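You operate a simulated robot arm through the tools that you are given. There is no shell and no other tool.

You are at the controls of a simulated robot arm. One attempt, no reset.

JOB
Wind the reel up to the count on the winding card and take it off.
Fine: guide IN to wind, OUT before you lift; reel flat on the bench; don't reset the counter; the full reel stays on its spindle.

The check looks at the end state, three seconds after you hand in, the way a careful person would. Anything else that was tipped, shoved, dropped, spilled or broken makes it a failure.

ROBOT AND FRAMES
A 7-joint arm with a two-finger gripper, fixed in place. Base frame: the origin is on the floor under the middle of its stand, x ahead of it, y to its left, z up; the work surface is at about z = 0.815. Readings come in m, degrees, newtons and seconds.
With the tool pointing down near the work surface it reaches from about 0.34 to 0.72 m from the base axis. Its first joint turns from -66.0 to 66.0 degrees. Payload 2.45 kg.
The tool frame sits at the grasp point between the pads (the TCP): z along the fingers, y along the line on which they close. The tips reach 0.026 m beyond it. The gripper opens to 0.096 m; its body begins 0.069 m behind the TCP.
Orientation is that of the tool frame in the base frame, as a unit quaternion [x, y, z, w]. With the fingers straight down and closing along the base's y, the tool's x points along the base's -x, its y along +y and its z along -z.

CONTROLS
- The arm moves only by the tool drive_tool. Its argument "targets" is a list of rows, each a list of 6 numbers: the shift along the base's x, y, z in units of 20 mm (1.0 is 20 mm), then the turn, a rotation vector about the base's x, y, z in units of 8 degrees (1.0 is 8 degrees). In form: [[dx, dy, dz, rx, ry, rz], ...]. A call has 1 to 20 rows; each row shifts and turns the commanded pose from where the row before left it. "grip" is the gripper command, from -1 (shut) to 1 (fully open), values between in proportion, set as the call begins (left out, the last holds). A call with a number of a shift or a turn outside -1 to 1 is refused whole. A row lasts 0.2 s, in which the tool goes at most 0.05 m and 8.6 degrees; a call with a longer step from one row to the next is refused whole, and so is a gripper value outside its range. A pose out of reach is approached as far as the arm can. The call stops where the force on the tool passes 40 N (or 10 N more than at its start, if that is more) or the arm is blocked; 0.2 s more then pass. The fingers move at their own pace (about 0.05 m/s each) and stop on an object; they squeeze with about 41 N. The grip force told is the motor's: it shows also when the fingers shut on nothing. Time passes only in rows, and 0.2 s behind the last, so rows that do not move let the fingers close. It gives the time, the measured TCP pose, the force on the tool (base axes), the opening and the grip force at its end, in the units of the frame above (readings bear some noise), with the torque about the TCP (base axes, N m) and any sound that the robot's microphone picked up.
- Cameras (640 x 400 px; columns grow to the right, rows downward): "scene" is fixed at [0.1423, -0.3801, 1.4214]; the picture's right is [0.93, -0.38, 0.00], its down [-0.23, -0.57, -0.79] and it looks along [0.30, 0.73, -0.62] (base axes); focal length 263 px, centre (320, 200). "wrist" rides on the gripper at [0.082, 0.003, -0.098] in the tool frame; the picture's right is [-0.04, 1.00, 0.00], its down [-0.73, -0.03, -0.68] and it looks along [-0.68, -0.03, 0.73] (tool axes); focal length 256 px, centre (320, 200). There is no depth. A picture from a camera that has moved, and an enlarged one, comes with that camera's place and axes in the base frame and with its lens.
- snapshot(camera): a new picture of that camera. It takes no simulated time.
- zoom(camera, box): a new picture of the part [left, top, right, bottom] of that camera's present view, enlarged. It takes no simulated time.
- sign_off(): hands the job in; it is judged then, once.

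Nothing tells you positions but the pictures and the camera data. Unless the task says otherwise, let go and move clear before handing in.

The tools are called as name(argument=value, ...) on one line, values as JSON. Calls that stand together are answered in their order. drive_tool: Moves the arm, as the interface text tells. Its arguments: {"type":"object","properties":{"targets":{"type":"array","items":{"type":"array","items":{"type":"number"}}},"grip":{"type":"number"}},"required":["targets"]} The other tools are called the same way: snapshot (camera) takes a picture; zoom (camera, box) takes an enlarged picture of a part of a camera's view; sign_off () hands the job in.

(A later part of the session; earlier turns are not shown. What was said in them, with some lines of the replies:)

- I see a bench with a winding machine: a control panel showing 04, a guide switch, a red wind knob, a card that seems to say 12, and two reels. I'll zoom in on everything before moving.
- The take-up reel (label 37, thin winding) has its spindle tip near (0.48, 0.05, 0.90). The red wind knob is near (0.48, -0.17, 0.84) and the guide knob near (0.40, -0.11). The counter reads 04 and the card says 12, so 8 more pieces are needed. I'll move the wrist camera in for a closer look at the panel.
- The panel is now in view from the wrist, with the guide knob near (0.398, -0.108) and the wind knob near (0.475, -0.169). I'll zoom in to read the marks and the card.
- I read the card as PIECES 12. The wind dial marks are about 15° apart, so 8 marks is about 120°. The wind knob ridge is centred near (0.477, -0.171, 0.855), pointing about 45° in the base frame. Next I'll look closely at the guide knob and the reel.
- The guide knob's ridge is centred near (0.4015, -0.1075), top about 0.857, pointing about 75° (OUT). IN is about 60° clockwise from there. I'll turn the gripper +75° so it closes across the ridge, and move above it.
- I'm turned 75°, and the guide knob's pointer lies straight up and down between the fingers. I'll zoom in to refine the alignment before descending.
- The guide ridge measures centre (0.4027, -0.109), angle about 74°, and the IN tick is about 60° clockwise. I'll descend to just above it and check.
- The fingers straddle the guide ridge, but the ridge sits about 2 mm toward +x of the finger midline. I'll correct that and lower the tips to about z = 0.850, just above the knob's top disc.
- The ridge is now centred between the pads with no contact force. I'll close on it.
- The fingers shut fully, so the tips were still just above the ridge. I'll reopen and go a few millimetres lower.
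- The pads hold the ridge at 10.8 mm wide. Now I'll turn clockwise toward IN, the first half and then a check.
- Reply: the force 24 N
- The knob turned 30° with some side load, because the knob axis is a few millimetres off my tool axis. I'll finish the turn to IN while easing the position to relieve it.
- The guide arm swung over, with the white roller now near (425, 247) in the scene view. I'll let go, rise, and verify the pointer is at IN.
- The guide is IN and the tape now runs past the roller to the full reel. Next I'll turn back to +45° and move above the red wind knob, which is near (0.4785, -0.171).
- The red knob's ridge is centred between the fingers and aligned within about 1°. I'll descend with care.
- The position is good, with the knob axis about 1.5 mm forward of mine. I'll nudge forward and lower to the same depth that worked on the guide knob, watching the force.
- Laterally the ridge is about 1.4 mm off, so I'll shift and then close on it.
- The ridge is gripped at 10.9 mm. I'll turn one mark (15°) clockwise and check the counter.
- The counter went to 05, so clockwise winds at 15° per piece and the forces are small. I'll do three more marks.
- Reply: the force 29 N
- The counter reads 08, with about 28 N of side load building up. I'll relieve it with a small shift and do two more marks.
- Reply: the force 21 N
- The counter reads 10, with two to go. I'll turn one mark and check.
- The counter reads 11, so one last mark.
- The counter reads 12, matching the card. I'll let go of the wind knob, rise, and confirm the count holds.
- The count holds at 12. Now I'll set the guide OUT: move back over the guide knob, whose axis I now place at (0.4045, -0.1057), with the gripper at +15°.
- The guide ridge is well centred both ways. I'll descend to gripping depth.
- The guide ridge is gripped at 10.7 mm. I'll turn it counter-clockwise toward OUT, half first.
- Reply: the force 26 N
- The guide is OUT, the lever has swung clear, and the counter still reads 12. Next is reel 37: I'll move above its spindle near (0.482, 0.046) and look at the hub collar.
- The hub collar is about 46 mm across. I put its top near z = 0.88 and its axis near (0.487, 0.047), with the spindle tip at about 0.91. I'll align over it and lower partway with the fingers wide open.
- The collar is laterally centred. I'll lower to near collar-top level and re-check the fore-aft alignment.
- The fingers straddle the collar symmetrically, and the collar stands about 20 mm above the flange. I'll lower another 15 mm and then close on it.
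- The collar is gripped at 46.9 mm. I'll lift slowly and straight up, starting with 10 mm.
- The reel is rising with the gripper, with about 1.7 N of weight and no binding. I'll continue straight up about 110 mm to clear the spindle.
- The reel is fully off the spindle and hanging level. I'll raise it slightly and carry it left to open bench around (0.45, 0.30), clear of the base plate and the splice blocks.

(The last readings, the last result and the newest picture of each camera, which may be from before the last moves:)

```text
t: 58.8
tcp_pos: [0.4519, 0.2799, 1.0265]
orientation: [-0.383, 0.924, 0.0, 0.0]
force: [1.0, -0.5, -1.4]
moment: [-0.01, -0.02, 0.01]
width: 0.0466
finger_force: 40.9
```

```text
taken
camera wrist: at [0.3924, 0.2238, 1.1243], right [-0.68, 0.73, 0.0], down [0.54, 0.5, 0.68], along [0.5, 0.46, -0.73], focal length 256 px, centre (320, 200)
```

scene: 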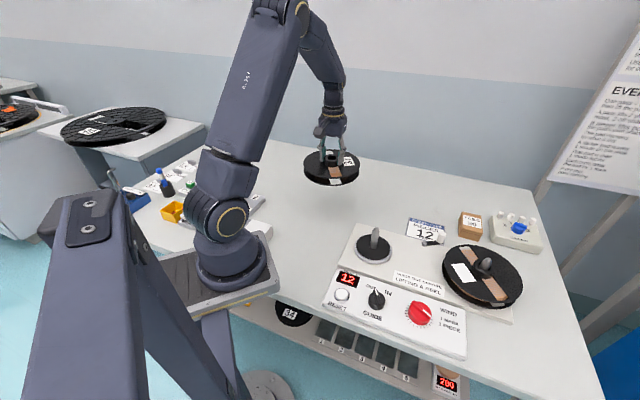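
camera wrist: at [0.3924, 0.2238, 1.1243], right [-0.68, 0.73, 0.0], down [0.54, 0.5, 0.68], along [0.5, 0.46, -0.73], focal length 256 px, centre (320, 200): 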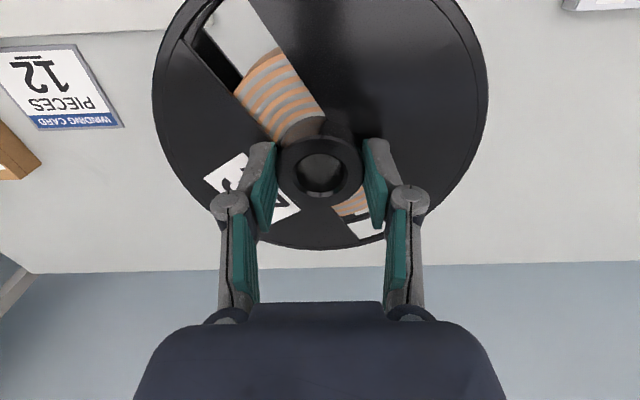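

The reel is over clear bench. I'll shift 20 mm further from the machine and lower to about 20 mm above contact.

drive_tool(targets=[[0, 0.5, 0, 0, 0, 0], [0, 0.5, -0.3, 0, 0, 0], [0, 0, -0.6, 0, 0, 0], [0, 0, -0.6, 0, 0, 0], [0, 0, -0.6, 0, 0, 0], [0, 0, -0.6, 0, 0, 0], [0, 0, -0.6, 0, 0, 0], [0, 0, -0.6, 0, 0, 0], [0, 0, -0.6, 0, 0, 0], [0, 0, -0.6, 0, 0, 0], [0, 0, -0.6, 0, 0, 0], [0, 0, -0.4, 0, 0, 0], [0, 0, -0.2, 0, 0, 0], [0, 0, 0, 0, 0, 0]], grip=-1)

snapshot(camera="scene")

zoom(camera="scene", box=[270, 150, 390, 250])

```text
t: 61.8
tcp_pos: [0.4502, 0.2999, 0.8996]
orientation: [-0.383, 0.924, 0.0, 0.001]
force: [0.7, -0.8, -2.5]
moment: [0.0, 0.03, 0.01]
width: 0.0467
finger_force: 40.9
```

```text
taken
```

scene: 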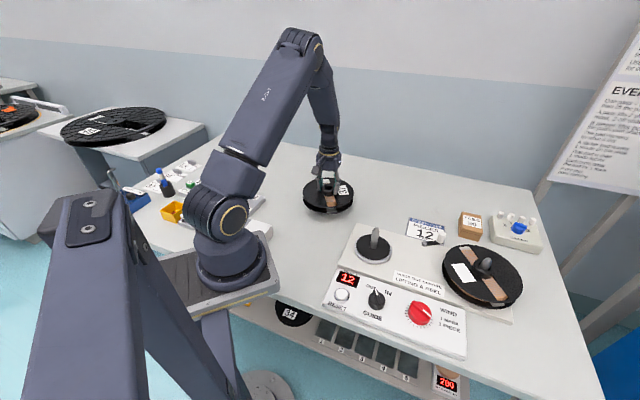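

```text
4.00 times, centred on (330, 200) of scene
camera zoom: at [0.1423, -0.3801, 1.4214], right [0.93, -0.38, 0.0], down [-0.23, -0.57, -0.79], along [0.3, 0.73, -0.62], focal length 1053 px, centre (280, 200)
```

zoom: 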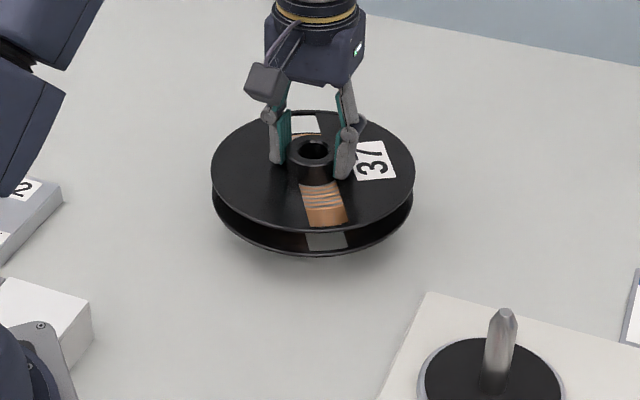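

drive_tool(targets=[[0, 0, -0.2, 0, 0, 0], [0, 0, -0.2, 0, 0, 0], [0, 0, -0.2, 0, 0, 0], [0, 0, -0.1, 0, 0, 0], [0, 0, 0, 0, 0, 0]], grip=-1)

zoom(camera="scene", box=[270, 150, 390, 250])

```text
t: 63.0
tcp_pos: [0.4509, 0.2994, 0.8862]
orientation: [-0.382, 0.924, -0.001, 0.0]
force: [0.0, 0.1, -1.3]
moment: [0.02, 0.01, 0.01]
width: 0.0464
finger_force: 41.0
```

```text
4.00 times, centred on (330, 200) of scene
camera zoom: at [0.1423, -0.3801, 1.4214], right [0.93, -0.38, 0.0], down [-0.23, -0.57, -0.79], along [0.3, 0.73, -0.62], focal length 1053 px, centre (280, 200)
```

zoom: 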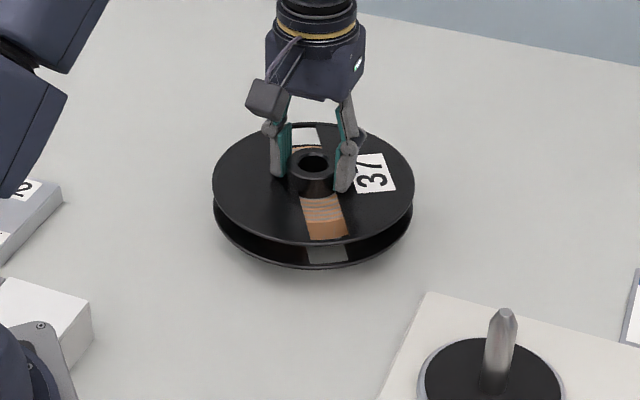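

The reel is still just above the bench. I'll lower in small steps while watching the vertical force.

drive_tool(targets=[[0, 0, -0.1, 0, 0, 0], [0, 0, -0.1, 0, 0, 0], [0, 0, -0.1, 0, 0, 0], [0, 0, 0, 0, 0, 0]], grip=-1)

drive_tool(targets=[[0, 0, -0.1, 0, 0, 0], [0, 0, -0.1, 0, 0, 0], [0, 0, 0, 0, 0, 0]])

```text
t: 64.0
tcp_pos: [0.4519, 0.3002, 0.8803]
orientation: [-0.383, 0.924, 0.0, 0.0]
force: [-0.1, -0.3, -1.2]
moment: [0.02, 0.01, -0.02]
width: 0.0466
finger_force: 40.8
```

```text
t: 64.8
tcp_pos: [0.4517, 0.3001, 0.8767]
orientation: [-0.383, 0.924, 0.0, 0.001]
force: [0.4, 0.2, -1.5]
moment: [-0.01, 0.0, 0.0]
width: 0.0463
finger_force: 41.0
```

drive_tool(targets=[[0, 0, -0.1, 0, 0, 0], [0, 0, -0.1, 0, 0, 0], [0, 0, 0, 0, 0, 0]])

zoom(camera="scene", box=[270, 150, 390, 250])

```text
t: 65.6
tcp_pos: [0.4509, 0.2996, 0.8725]
orientation: [-0.382, 0.924, 0.0, -0.001]
force: [-0.2, -0.4, -2.2]
moment: [0.0, 0.02, 0.01]
width: 0.0466
finger_force: 40.6
```

```text
4.00 times, centred on (330, 200) of scene
camera zoom: at [0.1423, -0.3801, 1.4214], right [0.93, -0.38, 0.0], down [-0.23, -0.57, -0.79], along [0.3, 0.73, -0.62], focal length 1053 px, centre (280, 200)
```

zoom: 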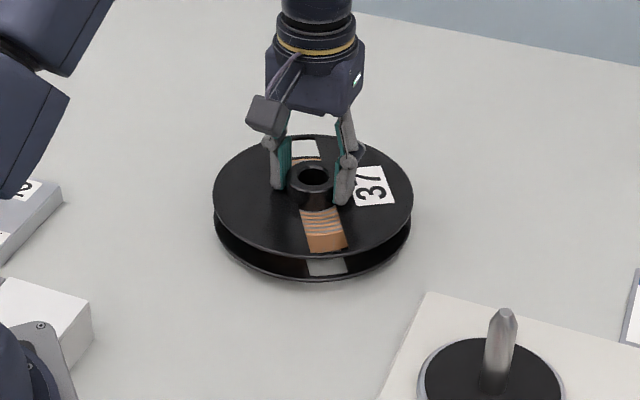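

There's still no contact at tool height 0.8725, so I'll keep going in small steps.

drive_tool(targets=[[0, 0, -0.1, 0, 0, 0], [0, 0, -0.1, 0, 0, 0], [0, 0, 0, 0, 0, 0]])

drive_tool(targets=[[0, 0, -0.1, 0, 0, 0], [0, 0, 0, 0, 0, 0]])

```text
t: 66.4
tcp_pos: [0.4509, 0.2992, 0.8681]
orientation: [-0.383, 0.924, 0.0, 0.0]
force: [0.9, 0.5, -1.5]
moment: [0.02, -0.02, 0.0]
width: 0.0464
finger_force: 40.8
```

```text
t: 67.0
tcp_pos: [0.4508, 0.2989, 0.866]
orientation: [-0.383, 0.924, 0.0, 0.0]
force: [-0.3, -1.1, -1.7]
moment: [0.01, -0.01, -0.02]
width: 0.0468
finger_force: 40.9
```

drive_tool(targets=[[0, 0, -0.08, 0, 0, 0], [0, 0, 0, 0, 0, 0]])

zoom(camera="scene", box=[290, 170, 360, 235])

```text
t: 67.6
tcp_pos: [0.4516, 0.2992, 0.8652]
orientation: [-0.383, 0.924, 0.001, 0.0]
force: [0.4, -0.2, -2.3]
moment: [-0.01, -0.01, 0.0]
width: 0.0464
finger_force: 40.7
```

```text
6.15 times, centred on (325, 202) of scene
camera zoom: at [0.1423, -0.3801, 1.4214], right [0.93, -0.38, 0.0], down [-0.23, -0.57, -0.79], along [0.3, 0.73, -0.62], focal length 1621 px, centre (289, 185)
```

zoom: 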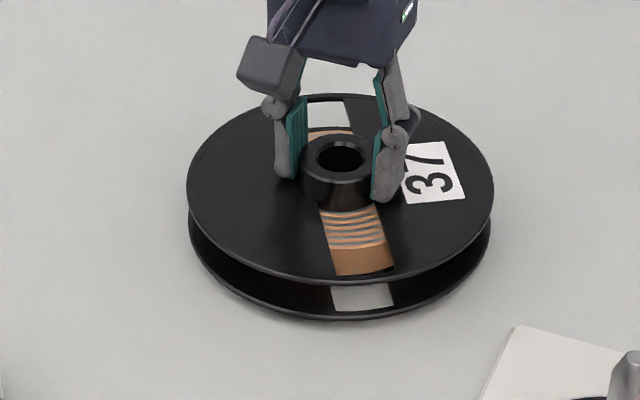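

drive_tool(targets=[[0, 0, -0.08, 0, 0, 0], [0, 0, 0, 0, 0, 0]])

drive_tool(targets=[[0, 0, -0.08, 0, 0, 0], [0, 0, 0, 0, 0, 0]])

```text
t: 68.2
tcp_pos: [0.4512, 0.3002, 0.8638]
orientation: [-0.383, 0.924, 0.0, 0.0]
force: [0.7, 0.1, -1.6]
moment: [-0.01, -0.01, 0.02]
width: 0.0465
finger_force: 41.3
```

```text
t: 68.8
tcp_pos: [0.4522, 0.2997, 0.8623]
orientation: [-0.383, 0.924, 0.0, 0.0]
force: [-0.3, 0.7, -0.7]
moment: [-0.03, 0.0, 0.02]
width: 0.0465
finger_force: 41.3
```

drive_tool(targets=[[0, 0, -0.06, 0, 0, 0], [0, 0, 0, 0, 0, 0]])

drive_tool(targets=[[0, 0, -0.06, 0, 0, 0], [0, 0, 0, 0, 0, 0]])

```text
t: 69.4
tcp_pos: [0.4526, 0.2989, 0.8603]
orientation: [-0.383, 0.924, 0.0, 0.0]
force: [0.4, -1.2, -1.2]
moment: [0.02, 0.0, 0.02]
width: 0.0465
finger_force: 40.6
```

```text
t: 70.0
tcp_pos: [0.4515, 0.2994, 0.8602]
orientation: [-0.383, 0.924, 0.0, 0.0]
force: [0.1, 1.2, -1.1]
moment: [0.01, -0.01, 0.01]
width: 0.0466
finger_force: 40.9
```

drive_tool(targets=[[0, 0, -0.06, 0, 0, 0], [0, 0, 0, 0, 0, 0]])

drive_tool(targets=[[0, 0, -0.06, 0, 0, 0], [0, 0, 0, 0, 0, 0]])

zoom(camera="scene", box=[290, 170, 360, 235])

```text
t: 70.6
tcp_pos: [0.4514, 0.2996, 0.8571]
orientation: [-0.382, 0.924, 0.0, 0.0]
force: [1.0, 0.0, -1.2]
moment: [0.0, 0.01, -0.01]
width: 0.0468
finger_force: 41.0
```

```text
t: 71.2
tcp_pos: [0.452, 0.3002, 0.8579]
orientation: [-0.383, 0.924, 0.0, 0.0]
force: [-0.7, -1.5, 4.3]
moment: [0.01, 0.13, 0.02]
width: 0.0463
finger_force: 41.1
```

```text
6.15 times, centred on (325, 202) of scene
camera zoom: at [0.1422, -0.3802, 1.4214], right [0.93, -0.38, 0.0], down [-0.23, -0.57, -0.79], along [0.3, 0.73, -0.62], focal length 1621 px, centre (289, 185)
```

zoom: 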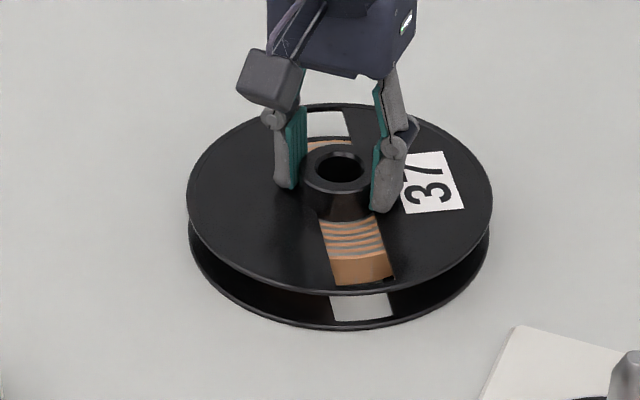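

The force flipped to +4.3 N, so the reel is on the bench. I'll open the fingers and back straight up.

drive_tool(targets=[[0, 0, 0, 0, 0, 0], [0, 0, 0, 0, 0, 0], [0, 0, 0, 0, 0, 0]], grip=0.35)

zoom(camera="scene", box=[290, 170, 360, 235])

zoom(camera="wrist", box=[200, 60, 440, 260])

```text
t: 72.0
tcp_pos: [0.4518, 0.2991, 0.8576]
orientation: [-0.383, 0.924, 0.0, -0.001]
force: [-0.2, 0.2, 0.5]
moment: [0.0, -0.01, -0.01]
width: 0.0647
finger_force: 0.0
```

```text
6.15 times, centred on (325, 202) of scene
camera zoom: at [0.1423, -0.3801, 1.4214], right [0.93, -0.38, 0.0], down [-0.23, -0.57, -0.79], along [0.3, 0.73, -0.62], focal length 1621 px, centre (289, 185)
```

zoom: 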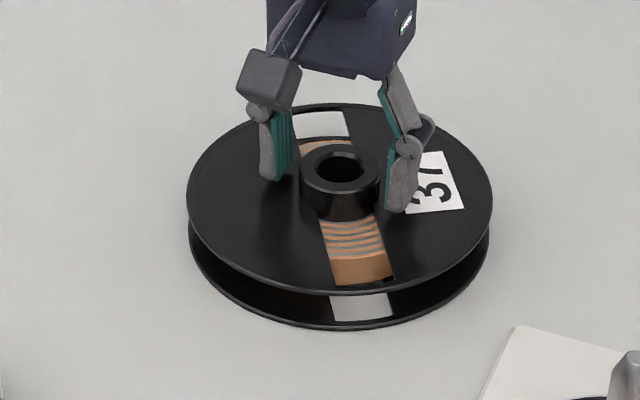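

```text
2.00 times, centred on (320, 160) of wrist
camera zoom: at [0.392, 0.2435, 0.9545], right [-0.68, 0.73, 0.0], down [0.54, 0.5, 0.68], along [0.5, 0.46, -0.73], focal length 512 px, centre (320, 280)
```

zoom: 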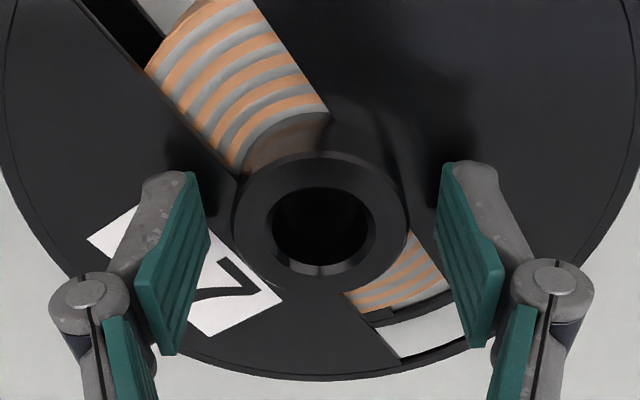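

The collar is free and the reel sits flat. I'll lift straight up and clear, then do a final inspection.

drive_tool(targets=[[0, 0, 0.3, 0, 0, 0], [0, 0, 0.5, 0, 0, 0], [0, 0, 0.7, 0, 0, 0], [0, 0, 0.9, 0, 0, 0], [0, 0, 0.9, 0, 0, 0], [0, 0, 0.9, 0, 0, 0], [0, 0, 0.9, 0, 0, 0], [0, 0, 0.9, 0, 0, 0], [0, 0, 0.9, 0, 0, 0], [0, 0, 0.9, 0, 0, 0], [0, 0, 0.9, 0, 0, 0], [0, 0, 0, 0, 0, 0]], grip=0.35)

snapshot(camera="scene")

snapshot(camera="wrist")

zoom(camera="scene", box=[320, 200, 560, 350])

zoom(camera="scene", box=[280, 150, 380, 240])

```text
t: 74.6
tcp_pos: [0.4521, 0.2987, 1.0329]
orientation: [-0.383, 0.924, 0.0, 0.0]
force: [0.3, 0.7, 0.7]
moment: [-0.05, 0.01, 0.03]
width: 0.0649
finger_force: 0.0
```

```text
taken
```

scene: 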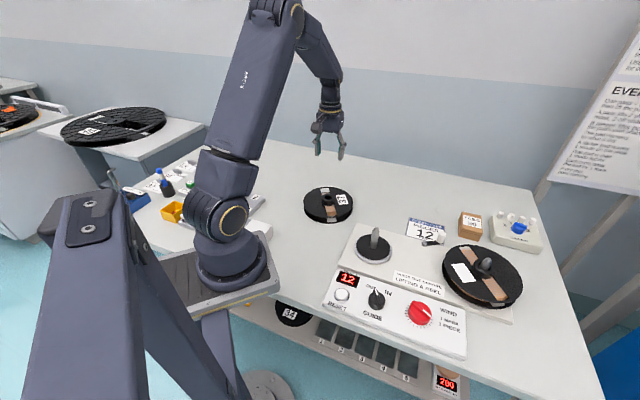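

```text
taken
camera wrist: at [0.3925, 0.2429, 1.1296], right [-0.68, 0.73, 0.0], down [0.54, 0.5, 0.68], along [0.5, 0.46, -0.73], focal length 256 px, centre (320, 200)
```

wrist: 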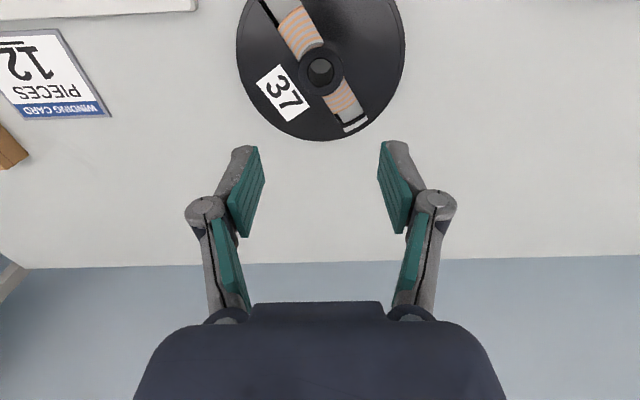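

```text
2.67 times, centred on (440, 275) of scene
camera zoom: at [0.1422, -0.3801, 1.4214], right [0.93, -0.38, 0.0], down [-0.23, -0.57, -0.79], along [0.3, 0.73, -0.62], focal length 702 px, centre (0, 0)
```

zoom: 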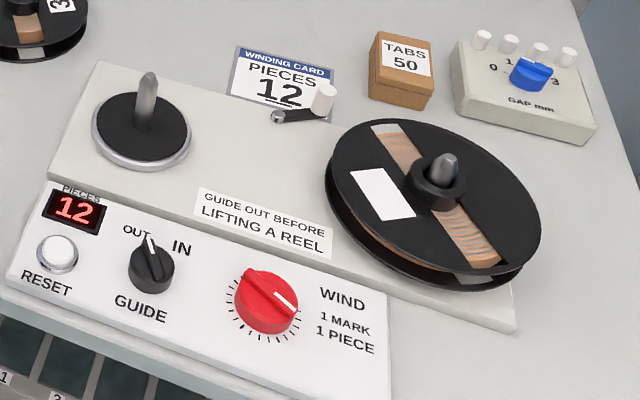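

```text
4.44 times, centred on (330, 195) of scene
camera zoom: at [0.1422, -0.3801, 1.4214], right [0.93, -0.38, 0.0], down [-0.23, -0.57, -0.79], along [0.3, 0.73, -0.62], focal length 1170 px, centre (276, 222)
```

zoom: 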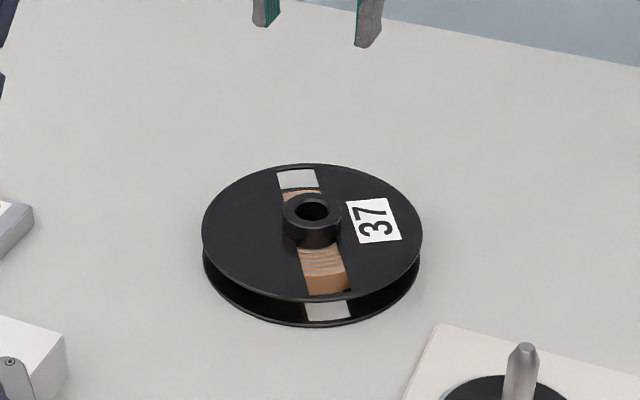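

The counter reads 12, the guide is OUT, and reel 37 lies flat on open bench. The full reel is still on its spindle, nothing else has moved, and the gripper is empty and clear, so I'm handing in.

sign_off()

```text
The job is handed in.
```

Reel 37 is wound to 12, the count on the winding card, and it is lying flat on open bench to the left of the machine.

- **Winding:** I set the guide IN and turned the wind knob eight marks, which took the counter from 04 to 12. I did not touch RESET, and the counter still read 12 at my last look.
- **Taking it off:** I set the guide OUT before lifting. I gripped the reel by its hub, lifted it straight up off the spindle and set it down at about (0.45, 0.30).
- **Everything else:** The full reel is still on its spindle. In the last pictures nothing else looked moved. The gripper was empty and well above the reel when I handed in.

I have not seen the result of the check, only that the job was handed in.
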